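You operate a simulated robot arm through the tools that you are given. There is no shell and no other tool.

The job below is to be done with a simulated robot arm. You get a single attempt, and the scene is never put back.

## Task
Run the mill at the card's speed for the card's turns or one more, then stop and brake it.
Fine: one run; go by the counter.

The check looks at the end state, three seconds after you hand in, the way a careful person would. Anything else that was tipped, shoved, dropped, spilled or broken makes it a failure.

## Robot
A 7-joint arm with a four-finger gripper, fixed in place. Base frame: the origin is on the floor under the middle of its stand, x ahead of it, y to its left, z up. Lengths are in mm, angles in rad, forces in N, time in s.
It reaches about 1223 mm from its shoulder. Its first joint turns from -1.204 to 3.002 rad. Payload 3.67 kg.
Tool frame: the origin (TCP) lies between the finger pads and is the grasp point; the fingertips stand 28 mm ahead of it; z points along the fingers, y is the line along which they close. The gripper opens to 112 mm; its body begins 73 mm behind the TCP.
Orientation is told as [roll, pitch, yaw] about the base's x, y, z axes, in that order, counted from this pose: with the fingers straight down and closing along the base's y, the tool's x points along the base's -x, its y along +y and its z along -z.

## Interface
- The arm moves only by the tool nudge_tool. Its argument "moves" is a list that holds one entry, the list of rows, each a list of 7 numbers: the gripper command, from -1 (shut) to 1 (fully open), values between in proportion, then the shift along the tool's x, y, z in mm, then the turn, a rotation vector about the tool's x, y, z in rad. In form: [[[jaw, tx, ty, tz, ax, ay, az], ...]]. A call has 1 to 20 rows; each row is the pose to reach, as a shift and turn from the pose commanded when the call began, along the tool's axes at that moment. A row lasts 0.2 s, in which the tool goes at most 50 mm and 0.15 rad; a call with a longer step from one row to the next is refused whole, and so is a gripper value outside its range. A pose out of reach is approached as far as the arm can. The call stops where the force on the tool passes 90 N (or 10 N more than at its start, if that is more) or the arm is blocked; 0.2 s more then pass. The fingers move at their own pace (about 102.5 mm/s each) and stop on an object; they squeeze with about 41 N. The grip force told is the motor's: it shows also when the fingers shut on nothing. Time passes only in rows, and 0.2 s behind the last, so rows that repeat a pose let the fingers close. It gives the time, the measured TCP pose, the force on the tool (base axes), the opening and the grip force at its end, in the units of the frame above (readings bear some noise), with the torque about the TCP (base axes, N m) and any sound that the robot's microphone picked up, and new pictures: "pictures" is both (left out), scene, wrist or none.
- Cameras (640 x 400 px; columns grow to the right, rows downward): "scene" is fixed at [38.6, 489.3, 1842.4]; the picture's right is [-0.78, -0.63, 0.00], its down [-0.40, 0.50, -0.77] and it looks along [0.48, -0.60, -0.64] (base axes); focal length 351 px, centre (320, 200). "wrist" rides on the gripper at [60, -18, -104] in the tool frame; the picture's right is [0.29, 0.96, 0.00], its down [-0.80, 0.24, -0.55] and it looks along [-0.53, 0.16, 0.83] (tool axes); focal length 234 px, centre (320, 200). There is no depth. A picture from a camera that has moved, and an enlarged one, comes with that camera's place and axes in the base frame and with its lens. The place of the scene camera against the robot may be out by one fixed shift of up to 25 mm in any direction.
- slide_trunk(by): slides the trunk up (or, below 0, down) by that many mm; the arm rides with it, the base frame stays. It gives what a move gives, with no picture.
- enlarge(camera, box): a new picture of the part [left, top, right, bottom] of that camera's present view, enlarged. The clock stands still meanwhile.
- finish_job(): hands the job in; it is judged then, once.

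Nothing tells you positions but the pictures and the camera data. Unless the task says otherwise, let go and move clear before handing in.

The tools are called after ">>>" as a command line: name --argument value ..., lists and objects as JSON in quotes. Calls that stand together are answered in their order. nudge_tool: Moves the arm, as the interface text tells. Its arguments: {"type":"object","properties":{"moves":{"type":"array"},"pictures":{"type":"string","enum":["both","scene","wrist","none"]}},"required":["moves"]} The other tools are called the same way: slide_trunk (by) moves the trunk up or down; enlarge (camera, box) takes an enlarged picture of a part of a camera's view; finish_job () hands the job in.

At the start:

```text
clock: 0.0
ee_pos: [727.6, -98.4, 1377.1]
tcp_rot: [0.001, 0.0, 0.001]
contact_force: [-0.3, -0.1, 0.3]
moment: [-0.02, -0.02, -0.03]
grip_width: 112.3
grasp_force: 0.1
trunk travel left (down, up): [-650.0, 190.0]
```

scene: 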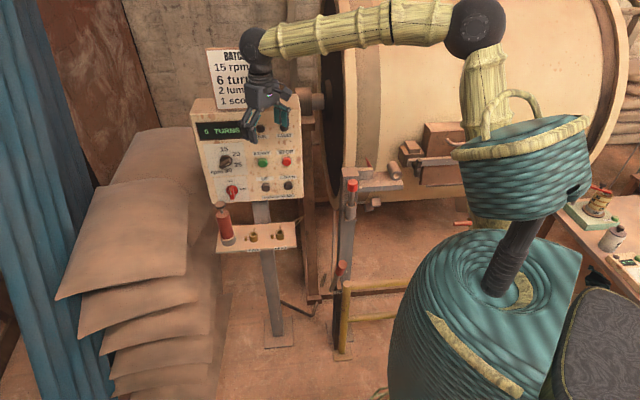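
wrist: 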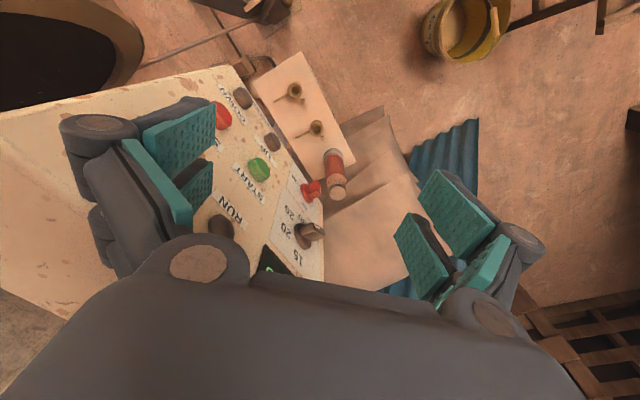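

I see a control panel with a counter display, a speed knob, start/stop buttons and a card above it, plus a big mill drum. First I'll look closer at the panel, the card and the surroundings.

>>> enlarge --camera "scene" --box '[180, 40, 310, 121]'

>>> enlarge --camera "scene" --box '[180, 110, 320, 200]'

>>> enlarge --camera "scene" --box '[190, 170, 430, 320]'

>>> enlarge --camera "wrist" --box '[150, 60, 390, 290]'

>>> enlarge --camera "scene" --box '[540, 160, 640, 300]'

```text
4.92 times, centred on (245, 80) of scene
camera zoom: at [38.6, 489.3, 1842.4], right [-0.78, -0.63, 0.0], down [-0.4, 0.5, -0.77], along [0.48, -0.6, -0.64], focal length 1728 px, centre (689, 788)
```

zoom: 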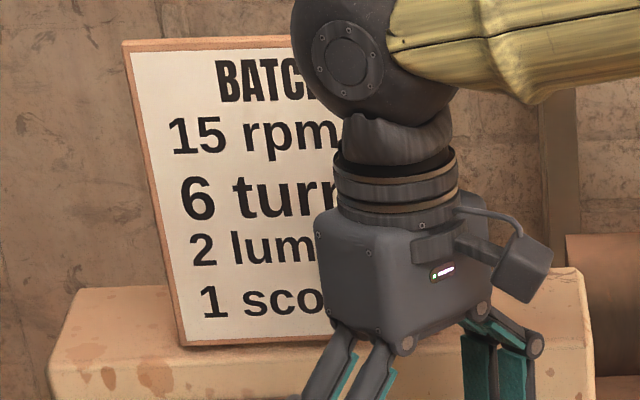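

```text
4.44 times, centred on (250, 155) of scene
camera zoom: at [38.6, 489.3, 1842.4], right [-0.78, -0.63, 0.0], down [-0.4, 0.5, -0.77], along [0.48, -0.6, -0.64], focal length 1560 px, centre (631, 400)
```

zoom: 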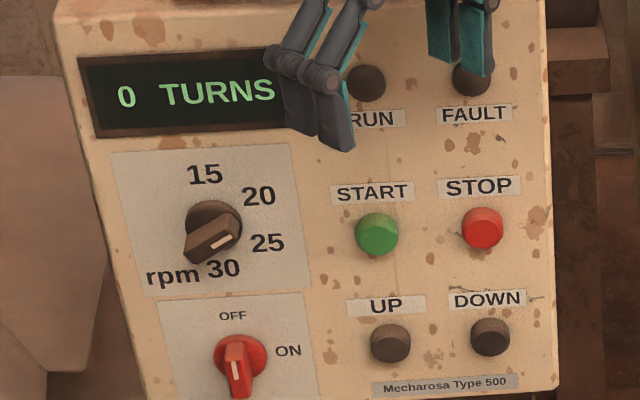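

```text
2.67 times, centred on (310, 245) of scene
camera zoom: at [38.6, 489.3, 1842.4], right [-0.78, -0.63, 0.0], down [-0.4, 0.5, -0.77], along [0.48, -0.6, -0.64], focal length 936 px, centre (347, 80)
```

zoom: 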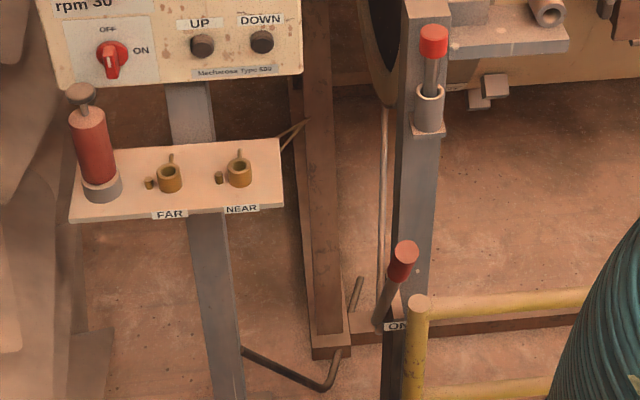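

```text
1.74 times, centred on (270, 175) of wrist
camera zoom: at [667.7, -116.9, 1480.7], right [-0.29, 0.96, 0.0], down [0.8, 0.24, 0.55], along [0.53, 0.16, -0.83], focal length 407 px, centre (407, 244)
```

zoom: 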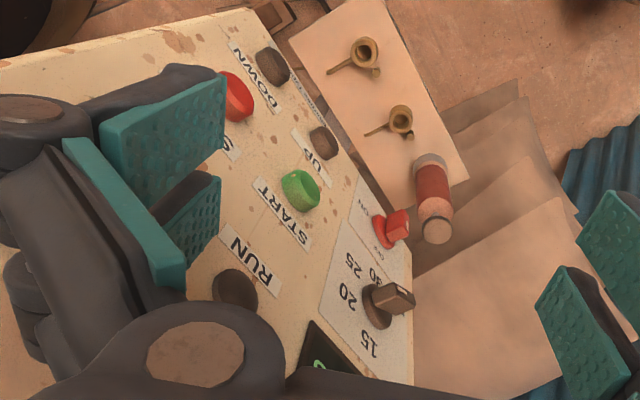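

```text
2.86 times, centred on (590, 230) of scene
camera zoom: at [38.6, 489.3, 1842.4], right [-0.78, -0.63, 0.0], down [-0.4, 0.5, -0.77], along [0.48, -0.6, -0.64], focal length 1003 px, centre (-451, 114)
```

zoom: 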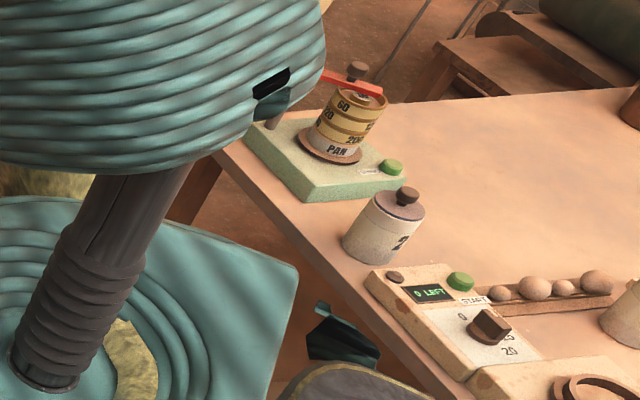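

The card reads 15 rpm, 6 turns. The selector on the panel doesn't look set to 15, so next I'll back the arm away from the panel to see the whole card, panel and levers.

>>> nudge_tool --moves '[[[0, 45, 0, 0, 0, 0, 0], [0, 90, 0, 0, 0, 0, 0], [0, 135, 0, 0, 0, 0, 0], [0, 180, 0, 0, 0, 0, 0], [0, 225, 0, 0, 0, 0, 0], [0, 270, 0, 0, 0, 0, 0], [0, 300, 0, 0, 0, 0, 0]]]' --pictures "both"

```text
clock: 1.6
ee_pos: [426.2, -98.4, 1378.2]
tcp_rot: [-0.002, 0.001, 0.0]
contact_force: [-0.7, -0.8, -0.3]
moment: [0.04, -0.02, -0.02]
grip_width: 55.9
grasp_force: 0.1
trunk travel left (down, up): [-650.0, 190.0]
camera wrist: at [366.7, -117.5, 1480.9], right [-0.29, 0.96, 0.0], down [0.8, 0.24, 0.55], along [0.53, 0.16, -0.83], focal length 234 px, centre (320, 200)
```

scene: 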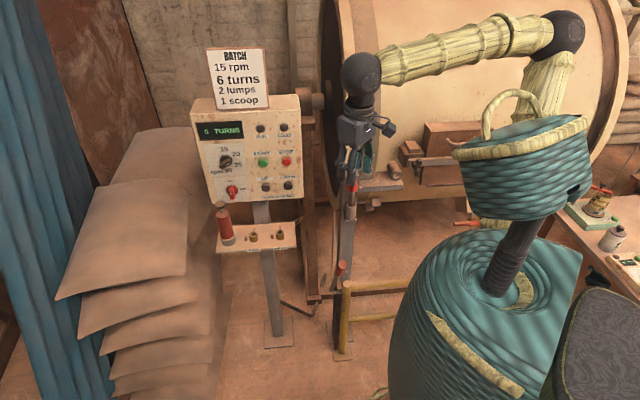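
wrist: 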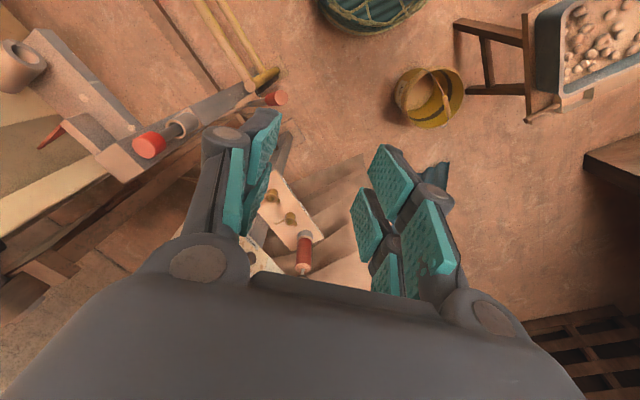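

>>> enlarge --camera "scene" --box '[180, 40, 310, 121]'

>>> enlarge --camera "scene" --box '[190, 105, 318, 185]'

>>> enlarge --camera "scene" --box '[200, 170, 320, 245]'

>>> enlarge --camera "scene" --box '[290, 150, 450, 250]'

>>> enlarge --camera "scene" --box '[260, 245, 420, 345]'

>>> enlarge --camera "wrist" --box '[0, 0, 320, 200]'

```text
4.92 times, centred on (245, 80) of scene
camera zoom: at [38.6, 489.3, 1842.4], right [-0.78, -0.63, 0.0], down [-0.4, 0.5, -0.77], along [0.48, -0.6, -0.64], focal length 1728 px, centre (689, 788)
```

zoom: 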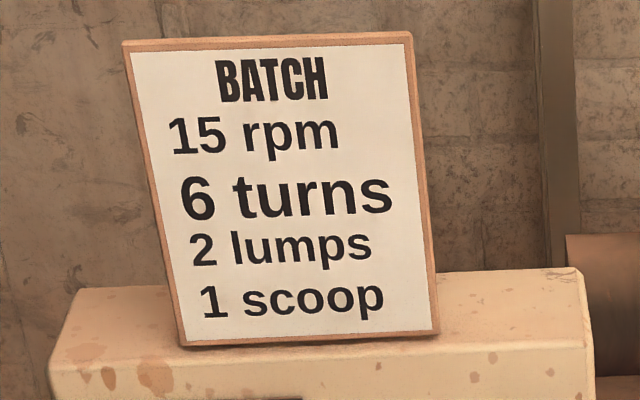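

```text
5.00 times, centred on (254, 145) of scene
camera zoom: at [38.6, 489.3, 1842.4], right [-0.78, -0.63, 0.0], down [-0.4, 0.5, -0.77], along [0.48, -0.6, -0.64], focal length 1756 px, centre (650, 475)
```

zoom: 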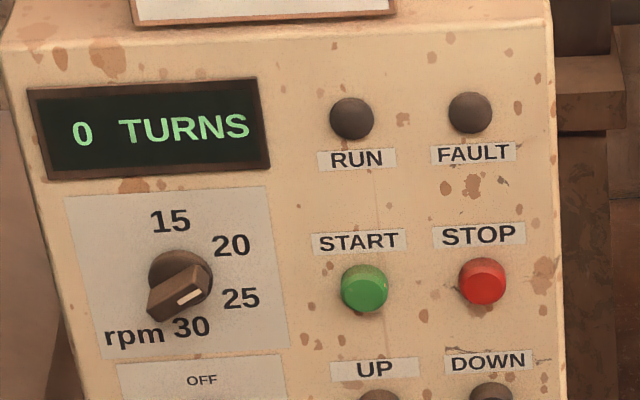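

```text
5.33 times, centred on (260, 208) of scene
camera zoom: at [38.6, 489.3, 1842.4], right [-0.78, -0.63, 0.0], down [-0.4, 0.5, -0.77], along [0.48, -0.6, -0.64], focal length 1872 px, centre (640, 160)
```

zoom: 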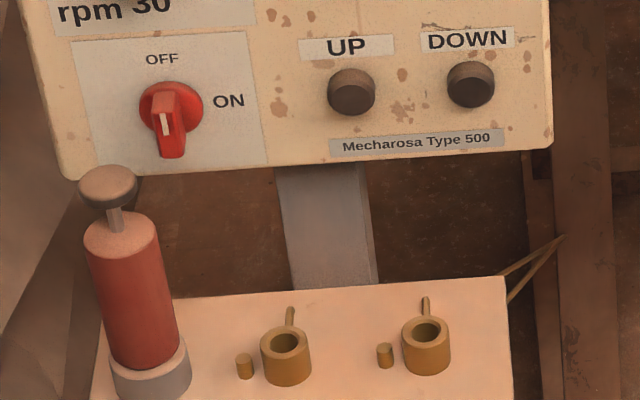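

```text
4.00 times, centred on (370, 200) of scene
camera zoom: at [38.6, 489.3, 1842.4], right [-0.78, -0.63, 0.0], down [-0.4, 0.5, -0.77], along [0.48, -0.6, -0.64], focal length 1404 px, centre (120, 200)
```

zoom: 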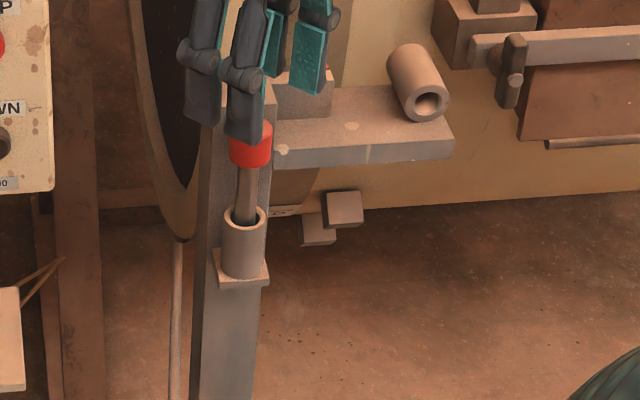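

```text
4.00 times, centred on (340, 295) of scene
camera zoom: at [38.6, 489.3, 1842.4], right [-0.78, -0.63, 0.0], down [-0.4, 0.5, -0.77], along [0.48, -0.6, -0.64], focal length 1404 px, centre (240, -180)
```

zoom: 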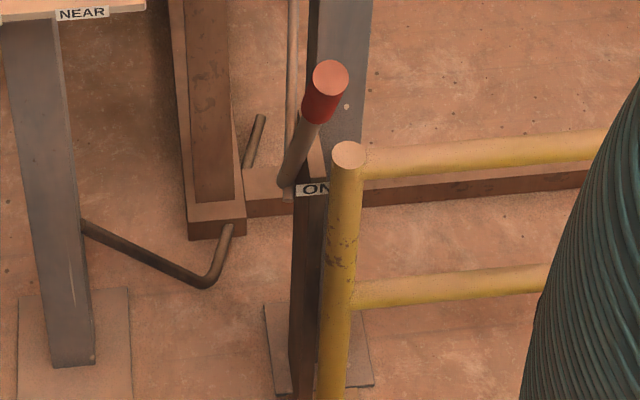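

```text
2.00 times, centred on (160, 100) of wrist
camera zoom: at [366.7, -117.5, 1480.9], right [-0.29, 0.96, 0.0], down [0.8, 0.24, 0.55], along [0.53, 0.16, -0.83], focal length 468 px, centre (640, 400)
```

zoom: 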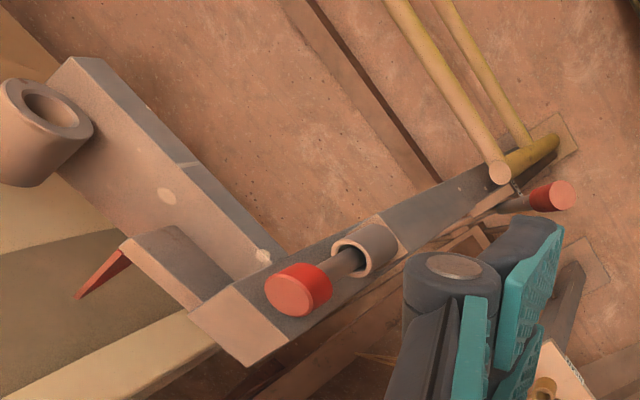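

The card is now fully visible: 15 rpm, 6 turns; the knob seems to be near 25/30. Next I'll pitch the gripper to point forward, well in front of the panel, so that the wrist camera gets a better look.

>>> nudge_tool --moves '[[[0, -10, 20, 0, 0, -0.14, 0], [0, -20, 40, 0, 0, -0.28, 0], [0, -30, 60, 0, 0, -0.42, 0], [0, -40, 80, 0, 0, -0.56, 0], [0, -40, 90, 0, 0, -0.7, 0], [0, -40, 100, 0, 0, -0.84, 0], [0, -40, 100, 0, 0, -0.98, 0], [0, -40, 100, 0, 0, -1.12, 0], [0, -40, 100, 0, 0, -1.26, 0], [0, -40, 100, 0, 0, -1.4, 0], [0, -40, 100, 0, 0, -1.5, 0], [0, -40, 100, 0, 0, -1.57, 0]]]' --pictures "both"

```text
clock: 4.2
ee_pos: [492.6, 36.0, 1401.9]
tcp_rot: [-1.185, -1.569, 1.185]
contact_force: [0.1, 0.3, 0.4]
moment: [-0.01, 0.03, 0.0]
grip_width: 55.9
grasp_force: 0.1
out of reach, approached as far as the arm can: row 9, 10, 11, 12
trunk travel left (down, up): [-650.0, 190.0]
camera wrist: at [388.0, 16.6, 1343.1], right [0.0, 0.96, -0.29], down [-0.55, 0.24, 0.8], along [0.83, 0.16, 0.53], focal length 234 px, centre (320, 200)
```

scene: 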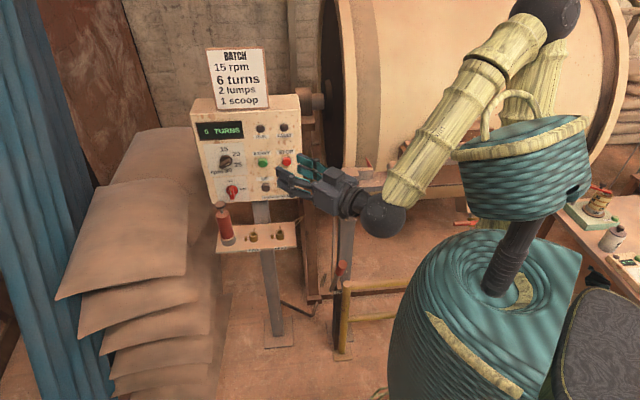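
wrist: 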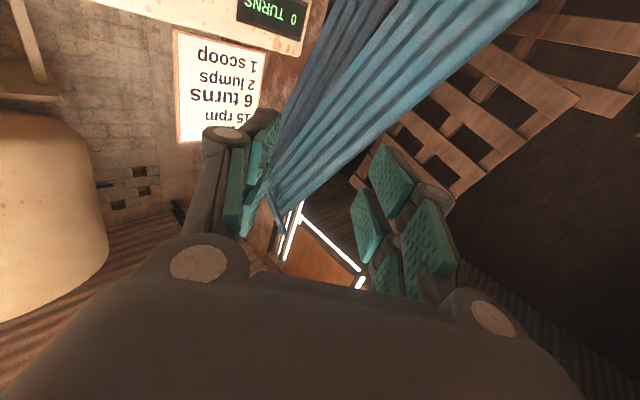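

The panel lies right of and ahead of the gripper, with the wrist camera upside down below the hand. I'll roll the hand about its finger axis so the camera ends up on top looking down on the work.

>>> nudge_tool --moves '[[[0, 0, 0, 0, 0, 0, 0.15], [0, 0, 0, 0, 0, 0, 0.3], [0, 0, 0, 0, 0, 0, 0.45], [0, 0, 0, 0, 0, 0, 0.6], [0, 0, 0, 0, 0, 0, 0.75], [0, 0, 0, 0, 0, 0, 0.9], [0, 0, 0, 0, 0, 0, 1.05], [0, 0, 0, 0, 0, 0, 1.2], [0, 0, 0, 0, 0, 0, 1.35], [0, 0, 0, 0, 0, 0, 1.5], [0, 0, 0, 0, 0, 0, 1.57]]]' --pictures "both"

```text
clock: 6.6
ee_pos: [556.5, 9.2, 1425.9]
tcp_rot: [1.575, -0.008, -1.546]
contact_force: [0.1, -0.6, -0.3]
moment: [-0.01, 0.0, 0.01]
grip_width: 56.0
grasp_force: 0.1
out of reach, approached as far as the arm can: row 8, 9, 10, 11
trunk travel left (down, up): [-650.0, 190.0]
camera wrist: at [450.9, 65.2, 1407.3], right [-0.01, 0.3, 0.96], down [-0.54, -0.81, 0.24], along [0.84, -0.51, 0.17], focal length 234 px, centre (320, 200)
```

scene: 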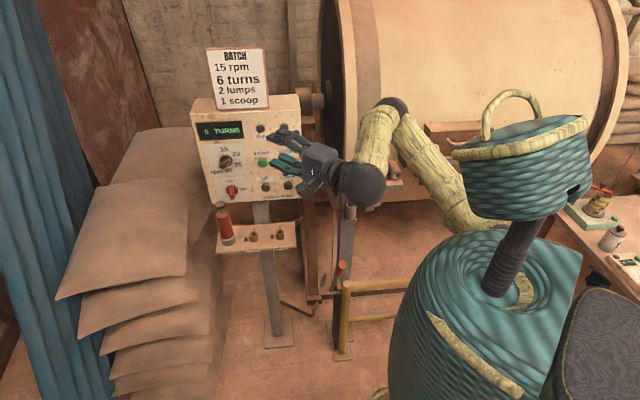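
wrist: 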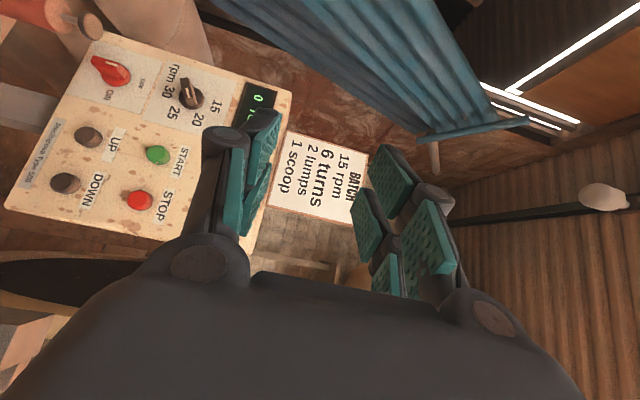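

>>> enlarge --camera "wrist" --box '[0, 20, 300, 250]'

>>> enlarge --camera "wrist" --box '[80, 40, 280, 165]'

>>> enlarge --camera "scene" --box '[290, 245, 450, 345]'

>>> enlarge --camera "scene" --box '[310, 80, 480, 240]'

```text
1.74 times, centred on (150, 135) of wrist
camera zoom: at [450.9, 65.2, 1407.3], right [-0.01, 0.3, 0.96], down [-0.54, -0.81, 0.24], along [0.84, -0.51, 0.17], focal length 407 px, centre (616, 313)
```

zoom: 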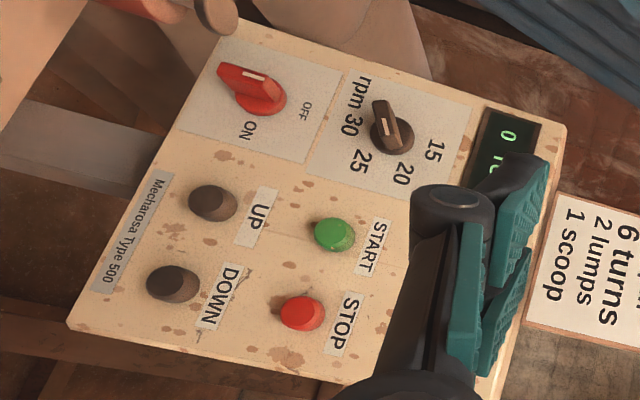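

```text
3.20 times, centred on (180, 102) of wrist
camera zoom: at [450.9, 65.2, 1407.3], right [-0.01, 0.3, 0.96], down [-0.54, -0.81, 0.24], along [0.84, -0.51, 0.17], focal length 749 px, centre (768, 512)
```

zoom: 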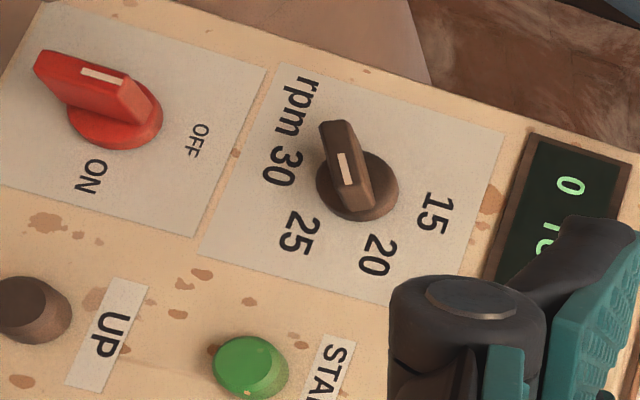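

```text
4.00 times, centred on (370, 295) of scene
camera zoom: at [38.6, 489.3, 1842.4], right [-0.78, -0.63, 0.0], down [-0.4, 0.5, -0.77], along [0.48, -0.6, -0.64], focal length 1404 px, centre (120, -180)
```

zoom: 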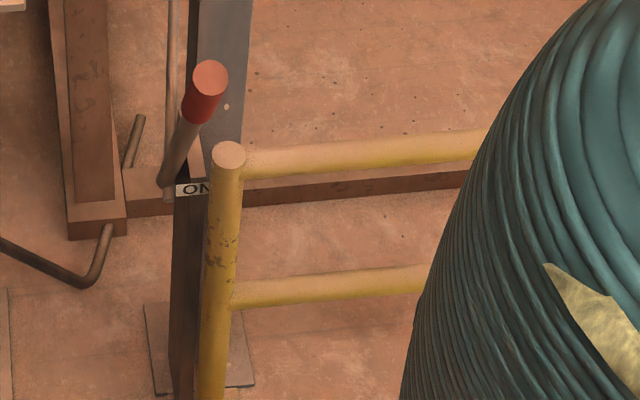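

```text
2.50 times, centred on (395, 160) of scene
camera zoom: at [38.6, 489.3, 1842.4], right [-0.78, -0.63, 0.0], down [-0.4, 0.5, -0.77], along [0.48, -0.6, -0.64], focal length 878 px, centre (132, 300)
```

zoom: 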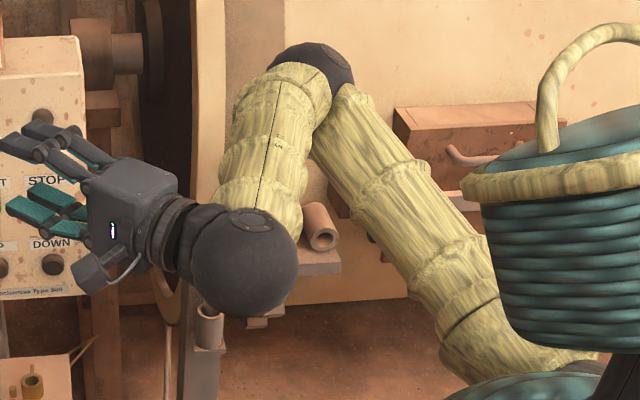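

I worked out the panel stands about vertical, facing diagonally (−x,+y); the speed knob points at 20 and the red switch at OFF. Next I'll look at the brake lever, low at about (496,-185,873), with the camera from above.

>>> nudge_tool --moves '[[[0, -4, -30, -10, 0.14, 0, 0], [0, -8, -60, -20, 0.28, 0, 0], [0, -12, -90, -30, 0.42, 0, 0], [0, -16, -120, -40, 0.56, 0, 0], [0, -20, -150, -50, 0.7, 0, 0], [0, -24, -180, -60, 0.84, 0, 0], [0, -28, -210, -70, 0.98, 0, 0], [0, -32, -240, -80, 1.12, 0, 0], [0, -36, -270, -90, 1.26, 0, 0], [0, -40, -300, -100, 1.4, 0, 0], [0, -42, -325, -106, 1.54, 0, 0], [0, -42, -325, -106, 1.57, 0, 0]]]' --pictures "both"

```text
clock: 9.2
ee_pos: [544.0, -90.0, 1078.5]
tcp_rot: [0.008, -0.007, -1.531]
contact_force: [-1.0, 0.8, 1.1]
moment: [0.02, -0.13, 0.0]
grip_width: 56.2
grasp_force: 0.2
out of reach, approached as far as the arm can: row 1, 2, 3, 4, 5, 6, 7, 8, 9, 10, 11, 12
trunk travel left (down, up): [-650.0, 190.0]
camera wrist: at [522.1, -31.1, 1182.0], right [0.94, 0.33, 0.01], down [0.27, -0.78, 0.56], along [0.19, -0.53, -0.83], focal length 234 px, centre (320, 200)
```

scene: 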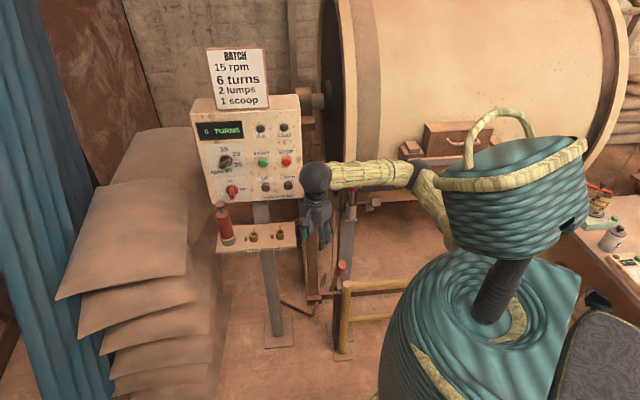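
wrist: 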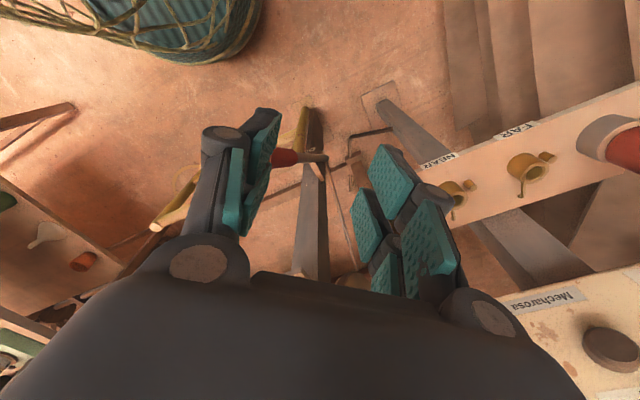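

>>> enlarge --camera "wrist" --box '[230, 80, 430, 205]'

>>> enlarge --camera "scene" --box '[290, 230, 410, 320]'

>>> nudge_tool --moves '[[[0, 0, 0, 0, 0, 0, 0]]]' --pictures "none"

```text
3.20 times, centred on (330, 142) of wrist
camera zoom: at [522.1, -31.1, 1182.0], right [0.94, 0.33, 0.01], down [0.27, -0.78, 0.56], along [0.19, -0.53, -0.83], focal length 749 px, centre (288, 384)
```

zoom: 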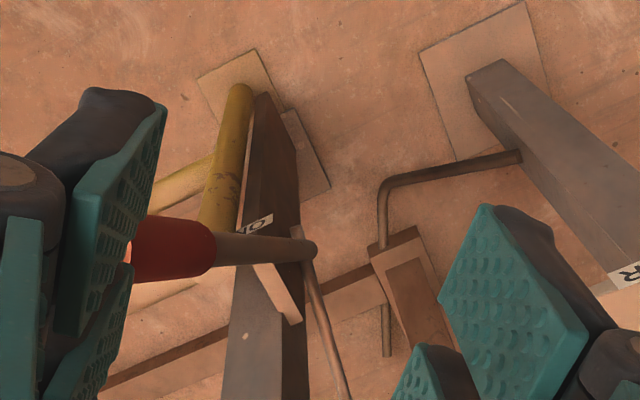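

```text
4.44 times, centred on (350, 275) of scene
camera zoom: at [38.6, 489.3, 1842.4], right [-0.78, -0.63, 0.0], down [-0.4, 0.5, -0.77], along [0.48, -0.6, -0.64], focal length 1560 px, centre (187, -133)
```

zoom: 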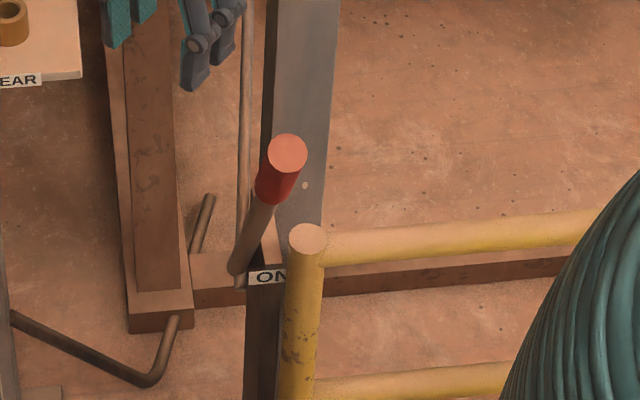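

```text
clock: 9.6
ee_pos: [545.2, -95.5, 1077.5]
tcp_rot: [0.005, -0.009, -1.536]
contact_force: [1.0, -2.4, -0.4]
moment: [0.2, 0.01, -0.01]
grip_width: 55.9
grasp_force: 0.1
trunk travel left (down, up): [-650.0, 190.0]
```

The brake lever runs from a pivot near (661,-342,418) up to a red grip at about (502,-180,882), with an "ON" label below it. I'll shift left and lower the trunk to get a closer look at its labels.

>>> nudge_tool --moves '[[[0, 40, 0, 0, 0, 0, 0], [0, 80, 0, 0, 0, 0, 0], [0, 110, 0, 0, 0, 0, 0]]]' --pictures "none"

>>> slide_trunk --by -250

>>> nudge_tool --moves '[[[0.6, 0, 0, 0, 0, 0, 0], [0.6, 0, 0, 0, 0, 0, 0]]]' --pictures "both"

```text
clock: 10.6
ee_pos: [626.4, 80.7, 971.2]
tcp_rot: [-0.1, -0.049, -1.413]
contact_force: [-1.8, -0.6, 1.4]
moment: [0.03, -0.18, -0.01]
grip_width: 55.8
grasp_force: 0.1
out of reach, approached as far as the arm can: row 1, 2, 3
trunk travel left (down, up): [-650.0, 190.0]
stopped in row 3: the arm was blocked; the commanded pose is now the measured one
```

```text
clock: 13.2
ee_pos: [600.1, 66.9, 757.0]
tcp_rot: [-0.057, -0.027, -1.386]
contact_force: [-1.0, -0.1, -0.6]
moment: [-0.03, -0.03, 0.01]
grip_width: 56.4
grasp_force: 0.1
trunk travel left (down, up): [-400.0, 440.0]
```

```text
clock: 13.8
ee_pos: [602.7, 67.6, 756.4]
tcp_rot: [-0.058, -0.03, -1.387]
contact_force: [-0.7, 0.4, 0.3]
moment: [0.02, 0.01, 0.03]
grip_width: 89.6
grasp_force: 0.0
trunk travel left (down, up): [-400.0, 440.0]
camera wrist: at [577.9, 126.1, 859.6], right [0.89, 0.46, -0.06], down [0.41, -0.72, 0.56], along [0.21, -0.52, -0.83], focal length 234 px, centre (320, 200)
```

scene: 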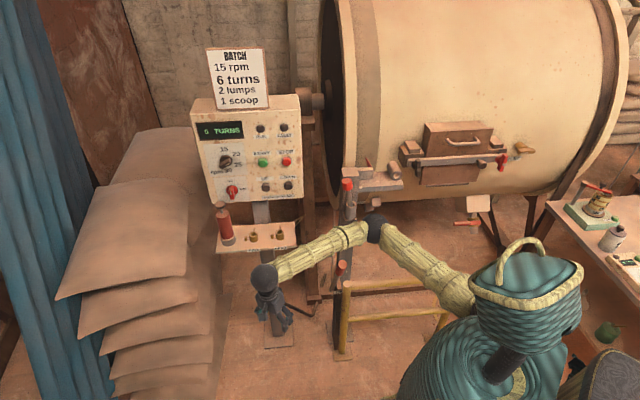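
wrist: 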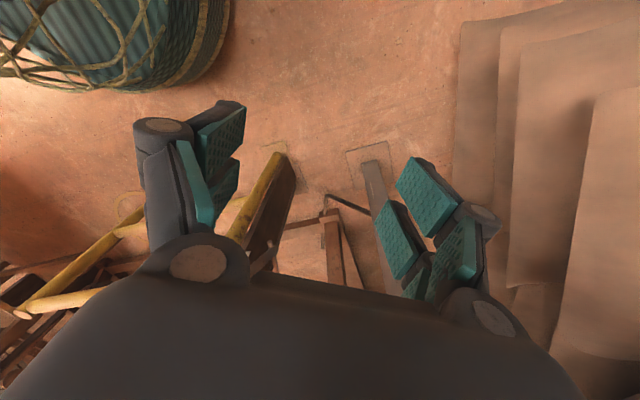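

>>> enlarge --camera "scene" --box '[330, 110, 570, 260]'

>>> enlarge --camera "scene" --box '[300, 150, 420, 225]'

>>> enlarge --camera "scene" --box '[290, 240, 400, 310]'

>>> enlarge --camera "wrist" --box '[180, 130, 400, 290]'

>>> enlarge --camera "wrist" --box '[0, 180, 180, 360]'

>>> enlarge --camera "scene" --box '[200, 130, 310, 205]'

```text
2.67 times, centred on (450, 185) of scene
camera zoom: at [38.6, 489.3, 1842.4], right [-0.78, -0.63, 0.0], down [-0.4, 0.5, -0.77], along [0.48, -0.6, -0.64], focal length 936 px, centre (-27, 240)
```

zoom: 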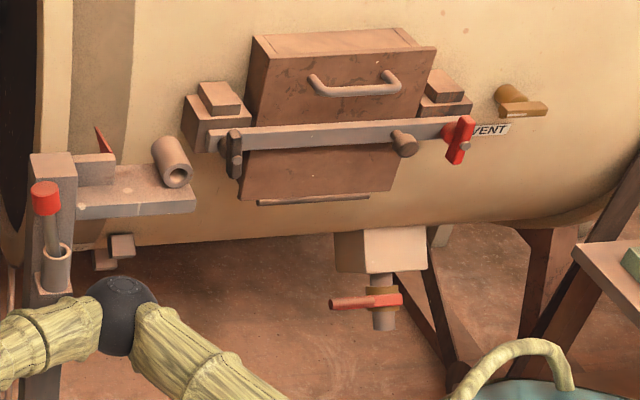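

```text
5.33 times, centred on (360, 188) of scene
camera zoom: at [38.6, 489.3, 1842.4], right [-0.78, -0.63, 0.0], down [-0.4, 0.5, -0.77], along [0.48, -0.6, -0.64], focal length 1872 px, centre (107, 267)
```

zoom: 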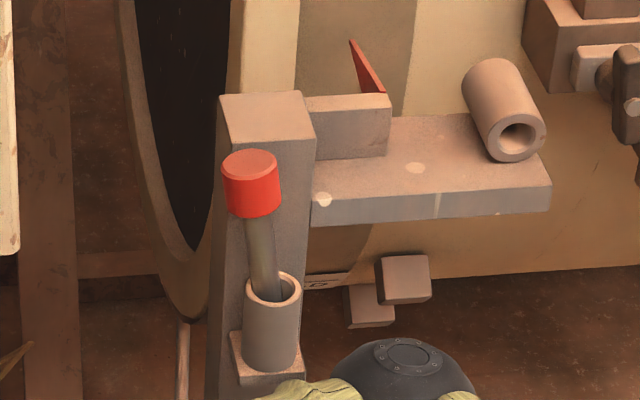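

```text
5.71 times, centred on (345, 275) of scene
camera zoom: at [38.6, 489.3, 1842.4], right [-0.78, -0.63, 0.0], down [-0.4, 0.5, -0.77], along [0.48, -0.6, -0.64], focal length 2006 px, centre (177, -229)
```

zoom: 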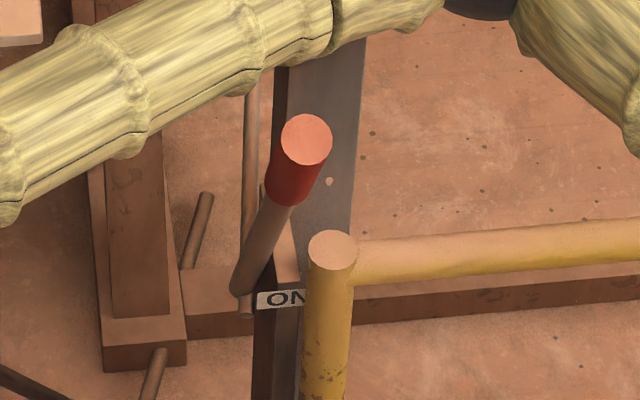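

```text
2.50 times, centred on (290, 210) of wrist
camera zoom: at [577.9, 126.1, 859.6], right [0.89, 0.46, -0.06], down [0.41, -0.72, 0.56], along [0.21, -0.52, -0.83], focal length 585 px, centre (395, 175)
```

zoom: 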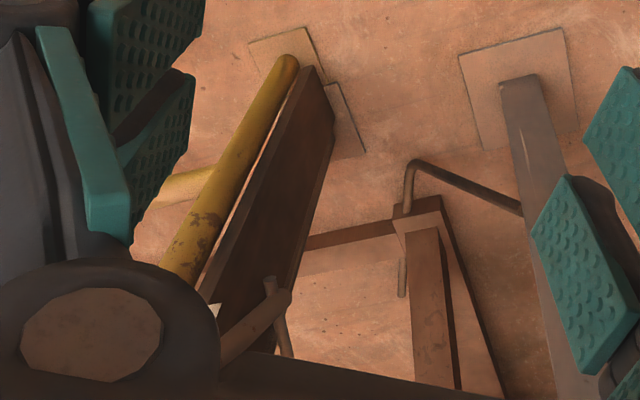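

```text
2.22 times, centred on (90, 270) of wrist
camera zoom: at [577.9, 126.1, 859.6], right [0.89, 0.46, -0.06], down [0.41, -0.72, 0.56], along [0.21, -0.52, -0.83], focal length 520 px, centre (831, 44)
```

zoom: 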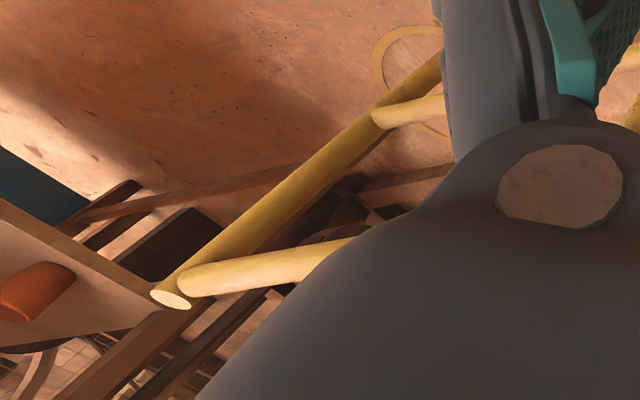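

```text
5.33 times, centred on (255, 168) of scene
camera zoom: at [38.6, 489.3, 1842.4], right [-0.78, -0.63, 0.0], down [-0.4, 0.5, -0.77], along [0.48, -0.6, -0.64], focal length 1872 px, centre (667, 373)
```

zoom: 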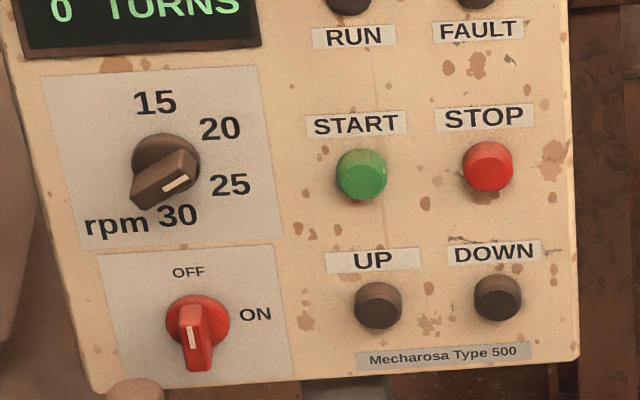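

>>> enlarge --camera "scene" --box '[320, 255, 360, 300]'

>>> enlarge --camera "scene" --box '[335, 170, 375, 215]'

>>> enlarge --camera "scene" --box '[205, 140, 255, 205]'

>>> enlarge --camera "wrist" --box '[240, 220, 300, 280]'

```text
8.89 times, centred on (340, 278) of scene
camera zoom: at [38.6, 489.3, 1842.4], right [-0.78, -0.63, 0.0], down [-0.4, 0.5, -0.77], along [0.48, -0.6, -0.64], focal length 3121 px, centre (142, -489)
```

zoom: 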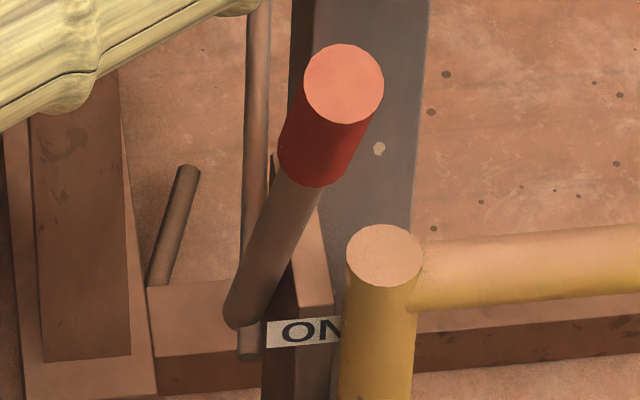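

```text
8.89 times, centred on (355, 192) of scene
camera zoom: at [38.6, 489.3, 1842.4], right [-0.78, -0.63, 0.0], down [-0.4, 0.5, -0.77], along [0.48, -0.6, -0.64], focal length 3121 px, centre (9, 267)
```

zoom: 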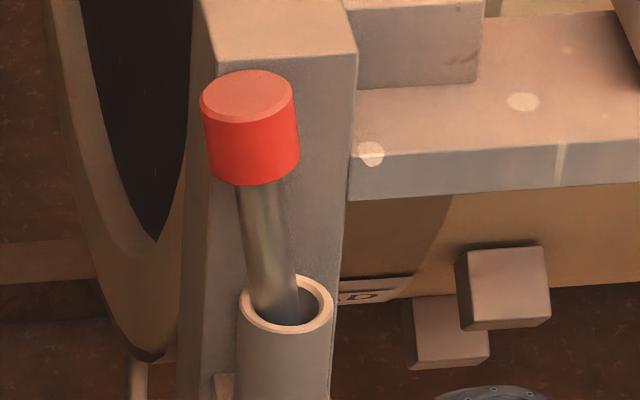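

```text
6.15 times, centred on (230, 172) of scene
camera zoom: at [38.6, 489.3, 1842.4], right [-0.78, -0.63, 0.0], down [-0.4, 0.5, -0.77], along [0.48, -0.6, -0.64], focal length 2161 px, centre (874, 369)
```

zoom: 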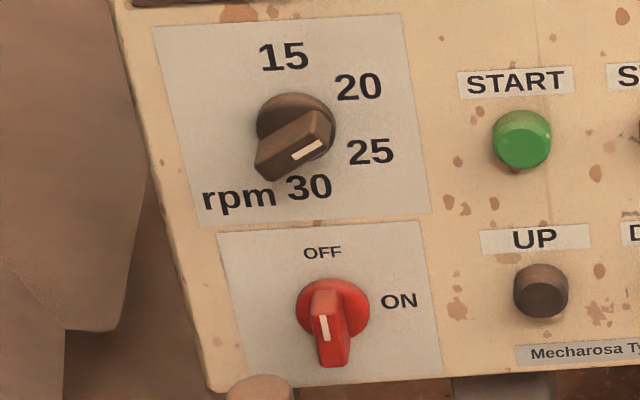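

```text
6.67 times, centred on (270, 250) of wrist
camera zoom: at [577.9, 126.1, 859.6], right [0.89, 0.46, -0.06], down [0.41, -0.72, 0.56], along [0.21, -0.52, -0.83], focal length 1561 px, centre (653, -133)
```

zoom: 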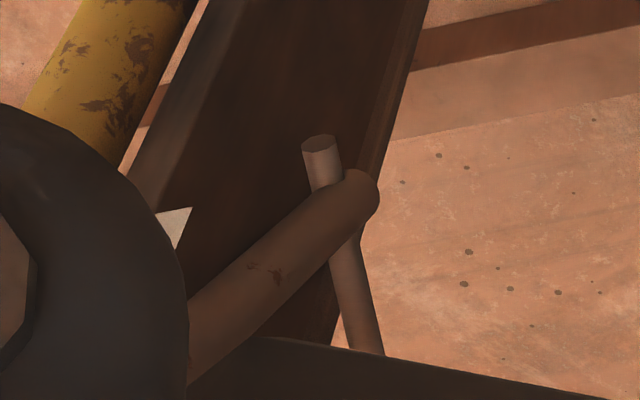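

The forward edge of the arm tilted the loose pin in its holder on the post slightly while I looked around, so I'll keep the elbow well away from there from now on. I'll turn the hand back to its first roll and draw it toward the robot in small steps, watching the elbow.

>>> nudge_tool --moves '[[[0.6, 10, -14, -15, 0, 0, -0.1], [0.6, 20, -28, -30, 0, 0, -0.2], [0.6, 30, -42, -45, 0, 0, -0.3], [0.6, 40, -56, -60, 0, 0, -0.4], [0.6, 50, -70, -75, 0, 0, -0.5]]]' --pictures "scene"

```text
clock: 14.3
ee_pos: [567.2, 106.6, 677.4]
tcp_rot: [-0.24, 0.048, -1.172]
contact_force: [-7.2, 0.4, -4.4]
moment: [0.05, -0.47, 0.02]
grip_width: 89.3
grasp_force: 0.1
trunk travel left (down, up): [-400.0, 440.0]
stopped in row 2: the arm was blocked; the commanded pose is now the measured one
```

scene: 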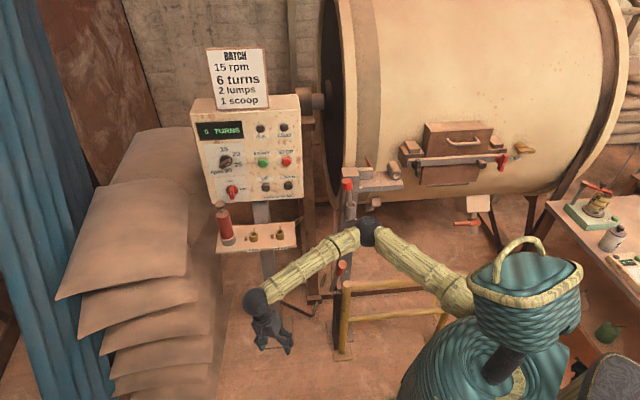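

>>> enlarge --camera "scene" --box '[320, 160, 416, 260]'

>>> enlarge --camera "scene" --box '[240, 200, 480, 350]'

```text
4.00 times, centred on (368, 210) of scene
camera zoom: at [38.6, 489.3, 1842.4], right [-0.78, -0.63, 0.0], down [-0.4, 0.5, -0.77], along [0.48, -0.6, -0.64], focal length 1404 px, centre (128, 160)
```

zoom: 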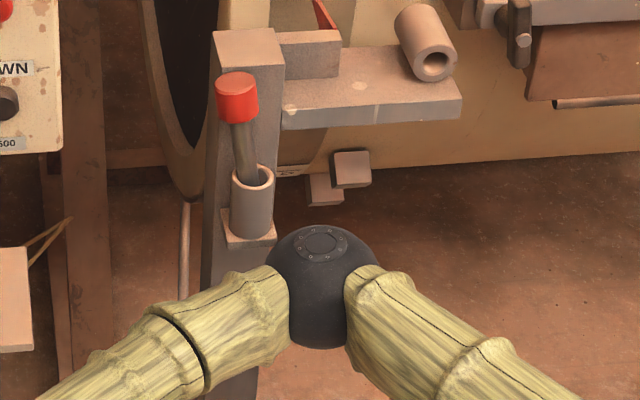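

```text
2.67 times, centred on (360, 275) of scene
camera zoom: at [38.6, 489.3, 1842.4], right [-0.78, -0.63, 0.0], down [-0.4, 0.5, -0.77], along [0.48, -0.6, -0.64], focal length 936 px, centre (213, 0)
```

zoom: 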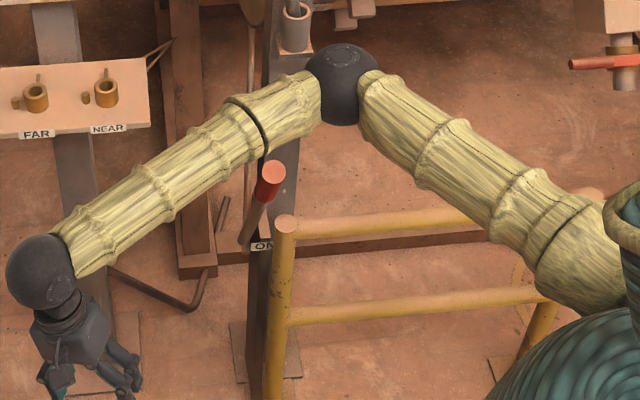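

The elbow has come up against the post and the forearm is close to the brake lever, which is still in its place. I'll stretch the hand away forward-left and slightly up, to pull the elbow clear.

>>> nudge_tool --moves '[[[0.6, 18, 21, -15, 0, 0, 0], [0.6, 36, 42, -30, 0, 0, 0], [0.6, 54, 63, -44, 0, 0, 0], [0.6, 71, 83, -58, 0, 0, 0]]]' --pictures "scene"

>>> enlarge --camera "scene" --box '[240, 150, 480, 350]'

```text
clock: 14.7
ee_pos: [625.1, 134.1, 614.9]
tcp_rot: [-0.315, 0.07, -1.157]
contact_force: [1.2, -0.2, -1.1]
moment: [-0.01, 0.11, -0.08]
grip_width: 89.5
grasp_force: 0.0
trunk travel left (down, up): [-400.0, 440.0]
stopped in row 1: the arm was blocked; the commanded pose is now the measured one
```

scene: 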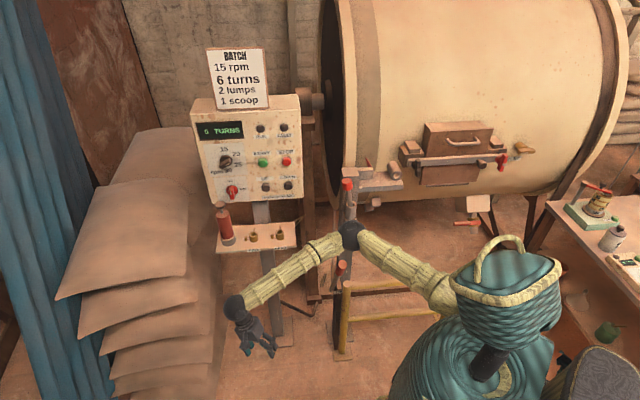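

```text
2.00 times, centred on (360, 250) of scene
camera zoom: at [38.6, 489.3, 1842.4], right [-0.78, -0.63, 0.0], down [-0.4, 0.5, -0.77], along [0.48, -0.6, -0.64], focal length 702 px, centre (240, 100)
```

zoom: 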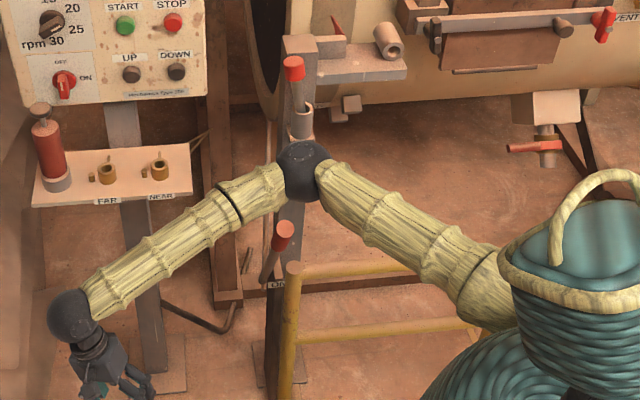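

The elbow rests against the post, so I'll free it by swinging the entire arm left about its shoulder (hand moves left/back and yaws with it), which carries the elbow straight away from the post.

>>> nudge_tool --moves '[[[0.6, 27, -7, 4, 0.003, -0.012, -0.038], [0.6, 53, -13, 8, 0.006, -0.025, -0.076], [0.6, 80, -20, 12, 0.008, -0.037, -0.114], [0.6, 106, -26, 16, 0.011, -0.05, -0.152], [0.6, 133, -33, 20, 0.014, -0.062, -0.19]]]' --pictures "scene"

>>> enlarge --camera "scene" --box '[240, 150, 480, 350]'

```text
clock: 15.9
ee_pos: [530.8, 230.8, 628.5]
tcp_rot: [-0.297, 0.078, -0.962]
contact_force: [2.2, -0.4, -1.8]
moment: [-0.02, 0.21, -0.01]
grip_width: 89.4
grasp_force: 0.1
trunk travel left (down, up): [-400.0, 440.0]
```

scene: 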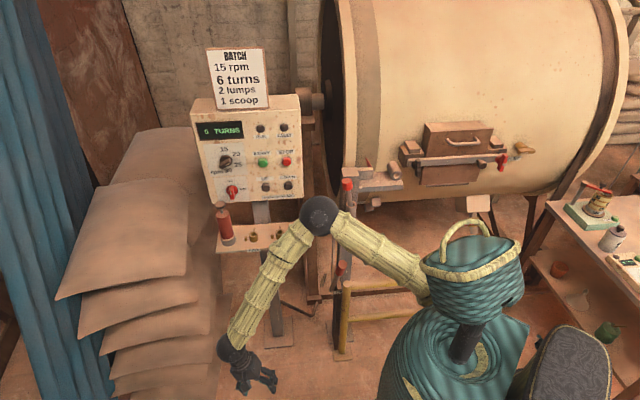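

```text
2.00 times, centred on (360, 250) of scene
camera zoom: at [38.6, 489.3, 1842.4], right [-0.78, -0.63, 0.0], down [-0.4, 0.5, -0.77], along [0.48, -0.6, -0.64], focal length 702 px, centre (240, 100)
```

zoom: 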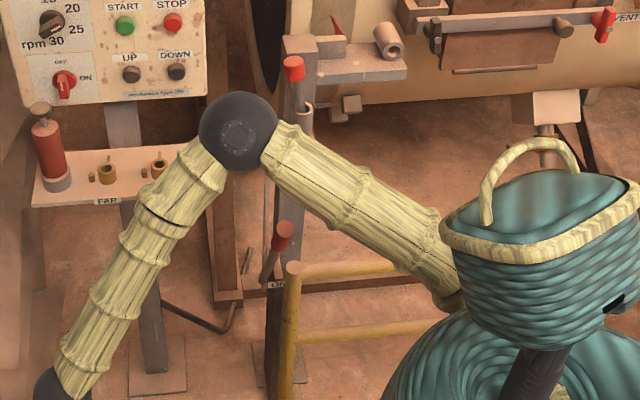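

The elbow is free and well left of the post now, and the lever hasn't moved. I'll raise the trunk so the arm works from above, then look again.

>>> slide_trunk --by 300

>>> nudge_tool --moves '[[[0.6, 0, 0, 0, 0, 0, 0]]]' --pictures "both"

>>> enlarge --camera "scene" --box '[320, 160, 416, 260]'

>>> enlarge --camera "scene" --box '[310, 240, 390, 320]'

```text
clock: 18.9
ee_pos: [533.6, 230.7, 925.7]
tcp_rot: [-0.299, 0.079, -0.958]
contact_force: [-0.2, -0.3, 0.3]
moment: [0.03, 0.01, 0.0]
grip_width: 89.5
grasp_force: 0.0
trunk travel left (down, up): [-700.0, 140.0]
```

```text
clock: 19.3
ee_pos: [532.4, 230.2, 927.0]
tcp_rot: [-0.298, 0.081, -0.958]
contact_force: [0.0, -0.4, -0.1]
moment: [0.01, -0.01, 0.0]
grip_width: 89.6
grasp_force: 0.0
trunk travel left (down, up): [-700.0, 140.0]
camera wrist: at [514.0, 279.9, 1036.1], right [0.57, 0.78, -0.26], down [0.8, -0.46, 0.39], along [0.19, -0.43, -0.88], focal length 234 px, centre (320, 200)
```

scene: 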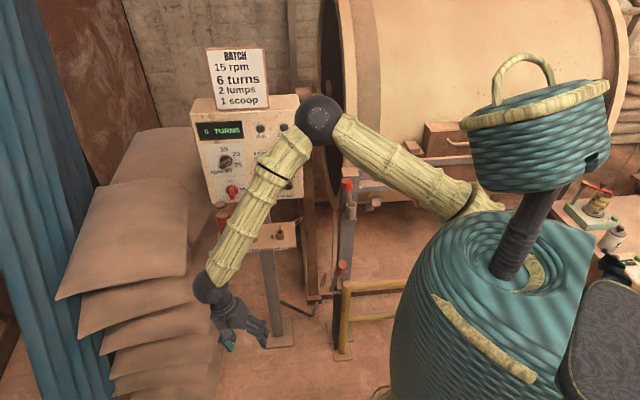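
wrist: 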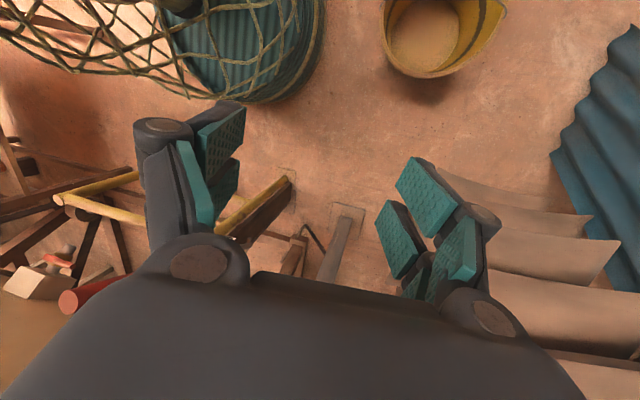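

```text
4.00 times, centred on (368, 210) of scene
camera zoom: at [38.6, 489.3, 1842.4], right [-0.78, -0.63, 0.0], down [-0.4, 0.5, -0.77], along [0.48, -0.6, -0.64], focal length 1404 px, centre (128, 160)
```

zoom: 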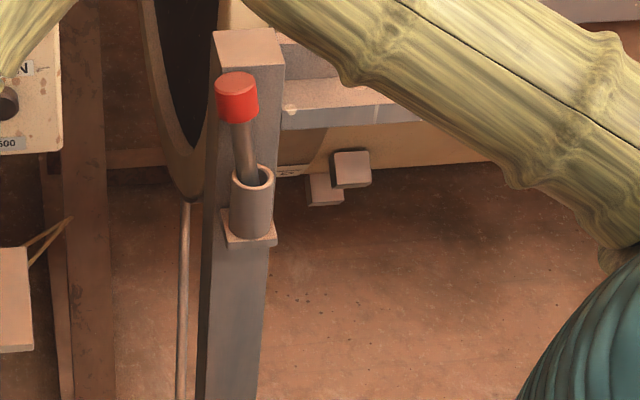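

```text
5.00 times, centred on (350, 280) of scene
camera zoom: at [38.6, 489.3, 1842.4], right [-0.78, -0.63, 0.0], down [-0.4, 0.5, -0.77], along [0.48, -0.6, -0.64], focal length 1756 px, centre (170, -200)
```

zoom: 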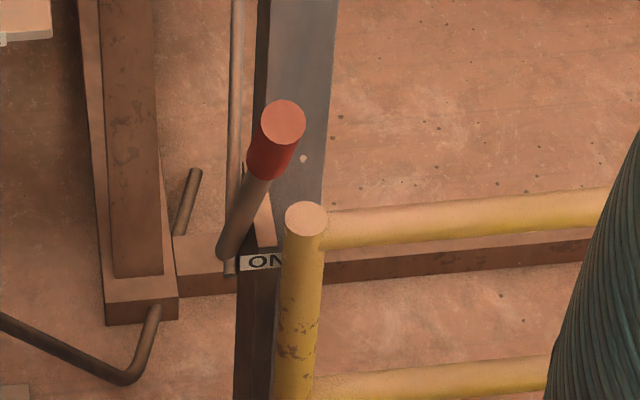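

>>> enlarge --camera "wrist" --box '[200, 160, 360, 280]'

>>> enlarge --camera "wrist" --box '[0, 120, 160, 330]'

```text
3.33 times, centred on (280, 220) of wrist
camera zoom: at [514.0, 279.9, 1036.1], right [0.57, 0.78, -0.26], down [0.8, -0.46, 0.39], along [0.19, -0.43, -0.88], focal length 781 px, centre (453, 133)
```

zoom: 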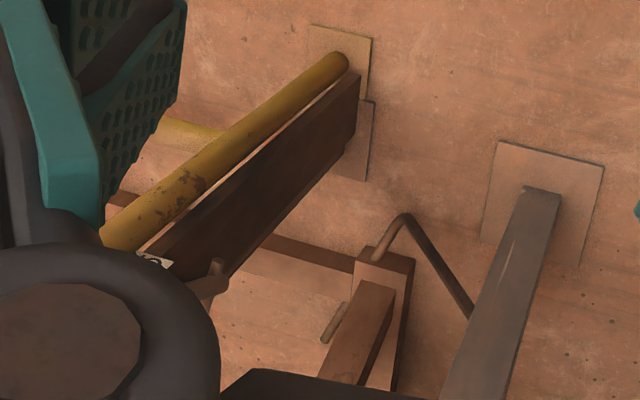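

```text
1.90 times, centred on (80, 225) of wrist
camera zoom: at [514.0, 279.9, 1036.1], right [0.57, 0.78, -0.26], down [0.8, -0.46, 0.39], along [0.19, -0.43, -0.88], focal length 446 px, centre (777, 152)
```

zoom: 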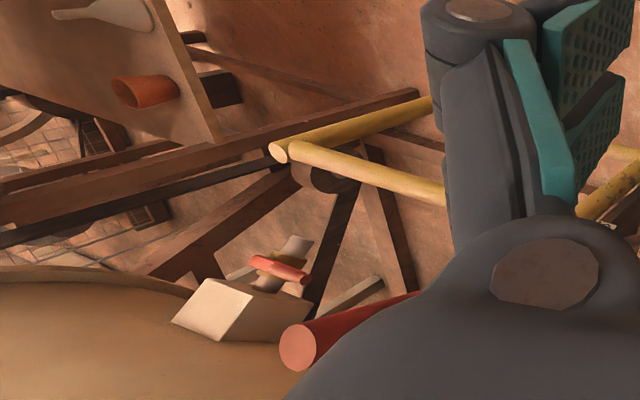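

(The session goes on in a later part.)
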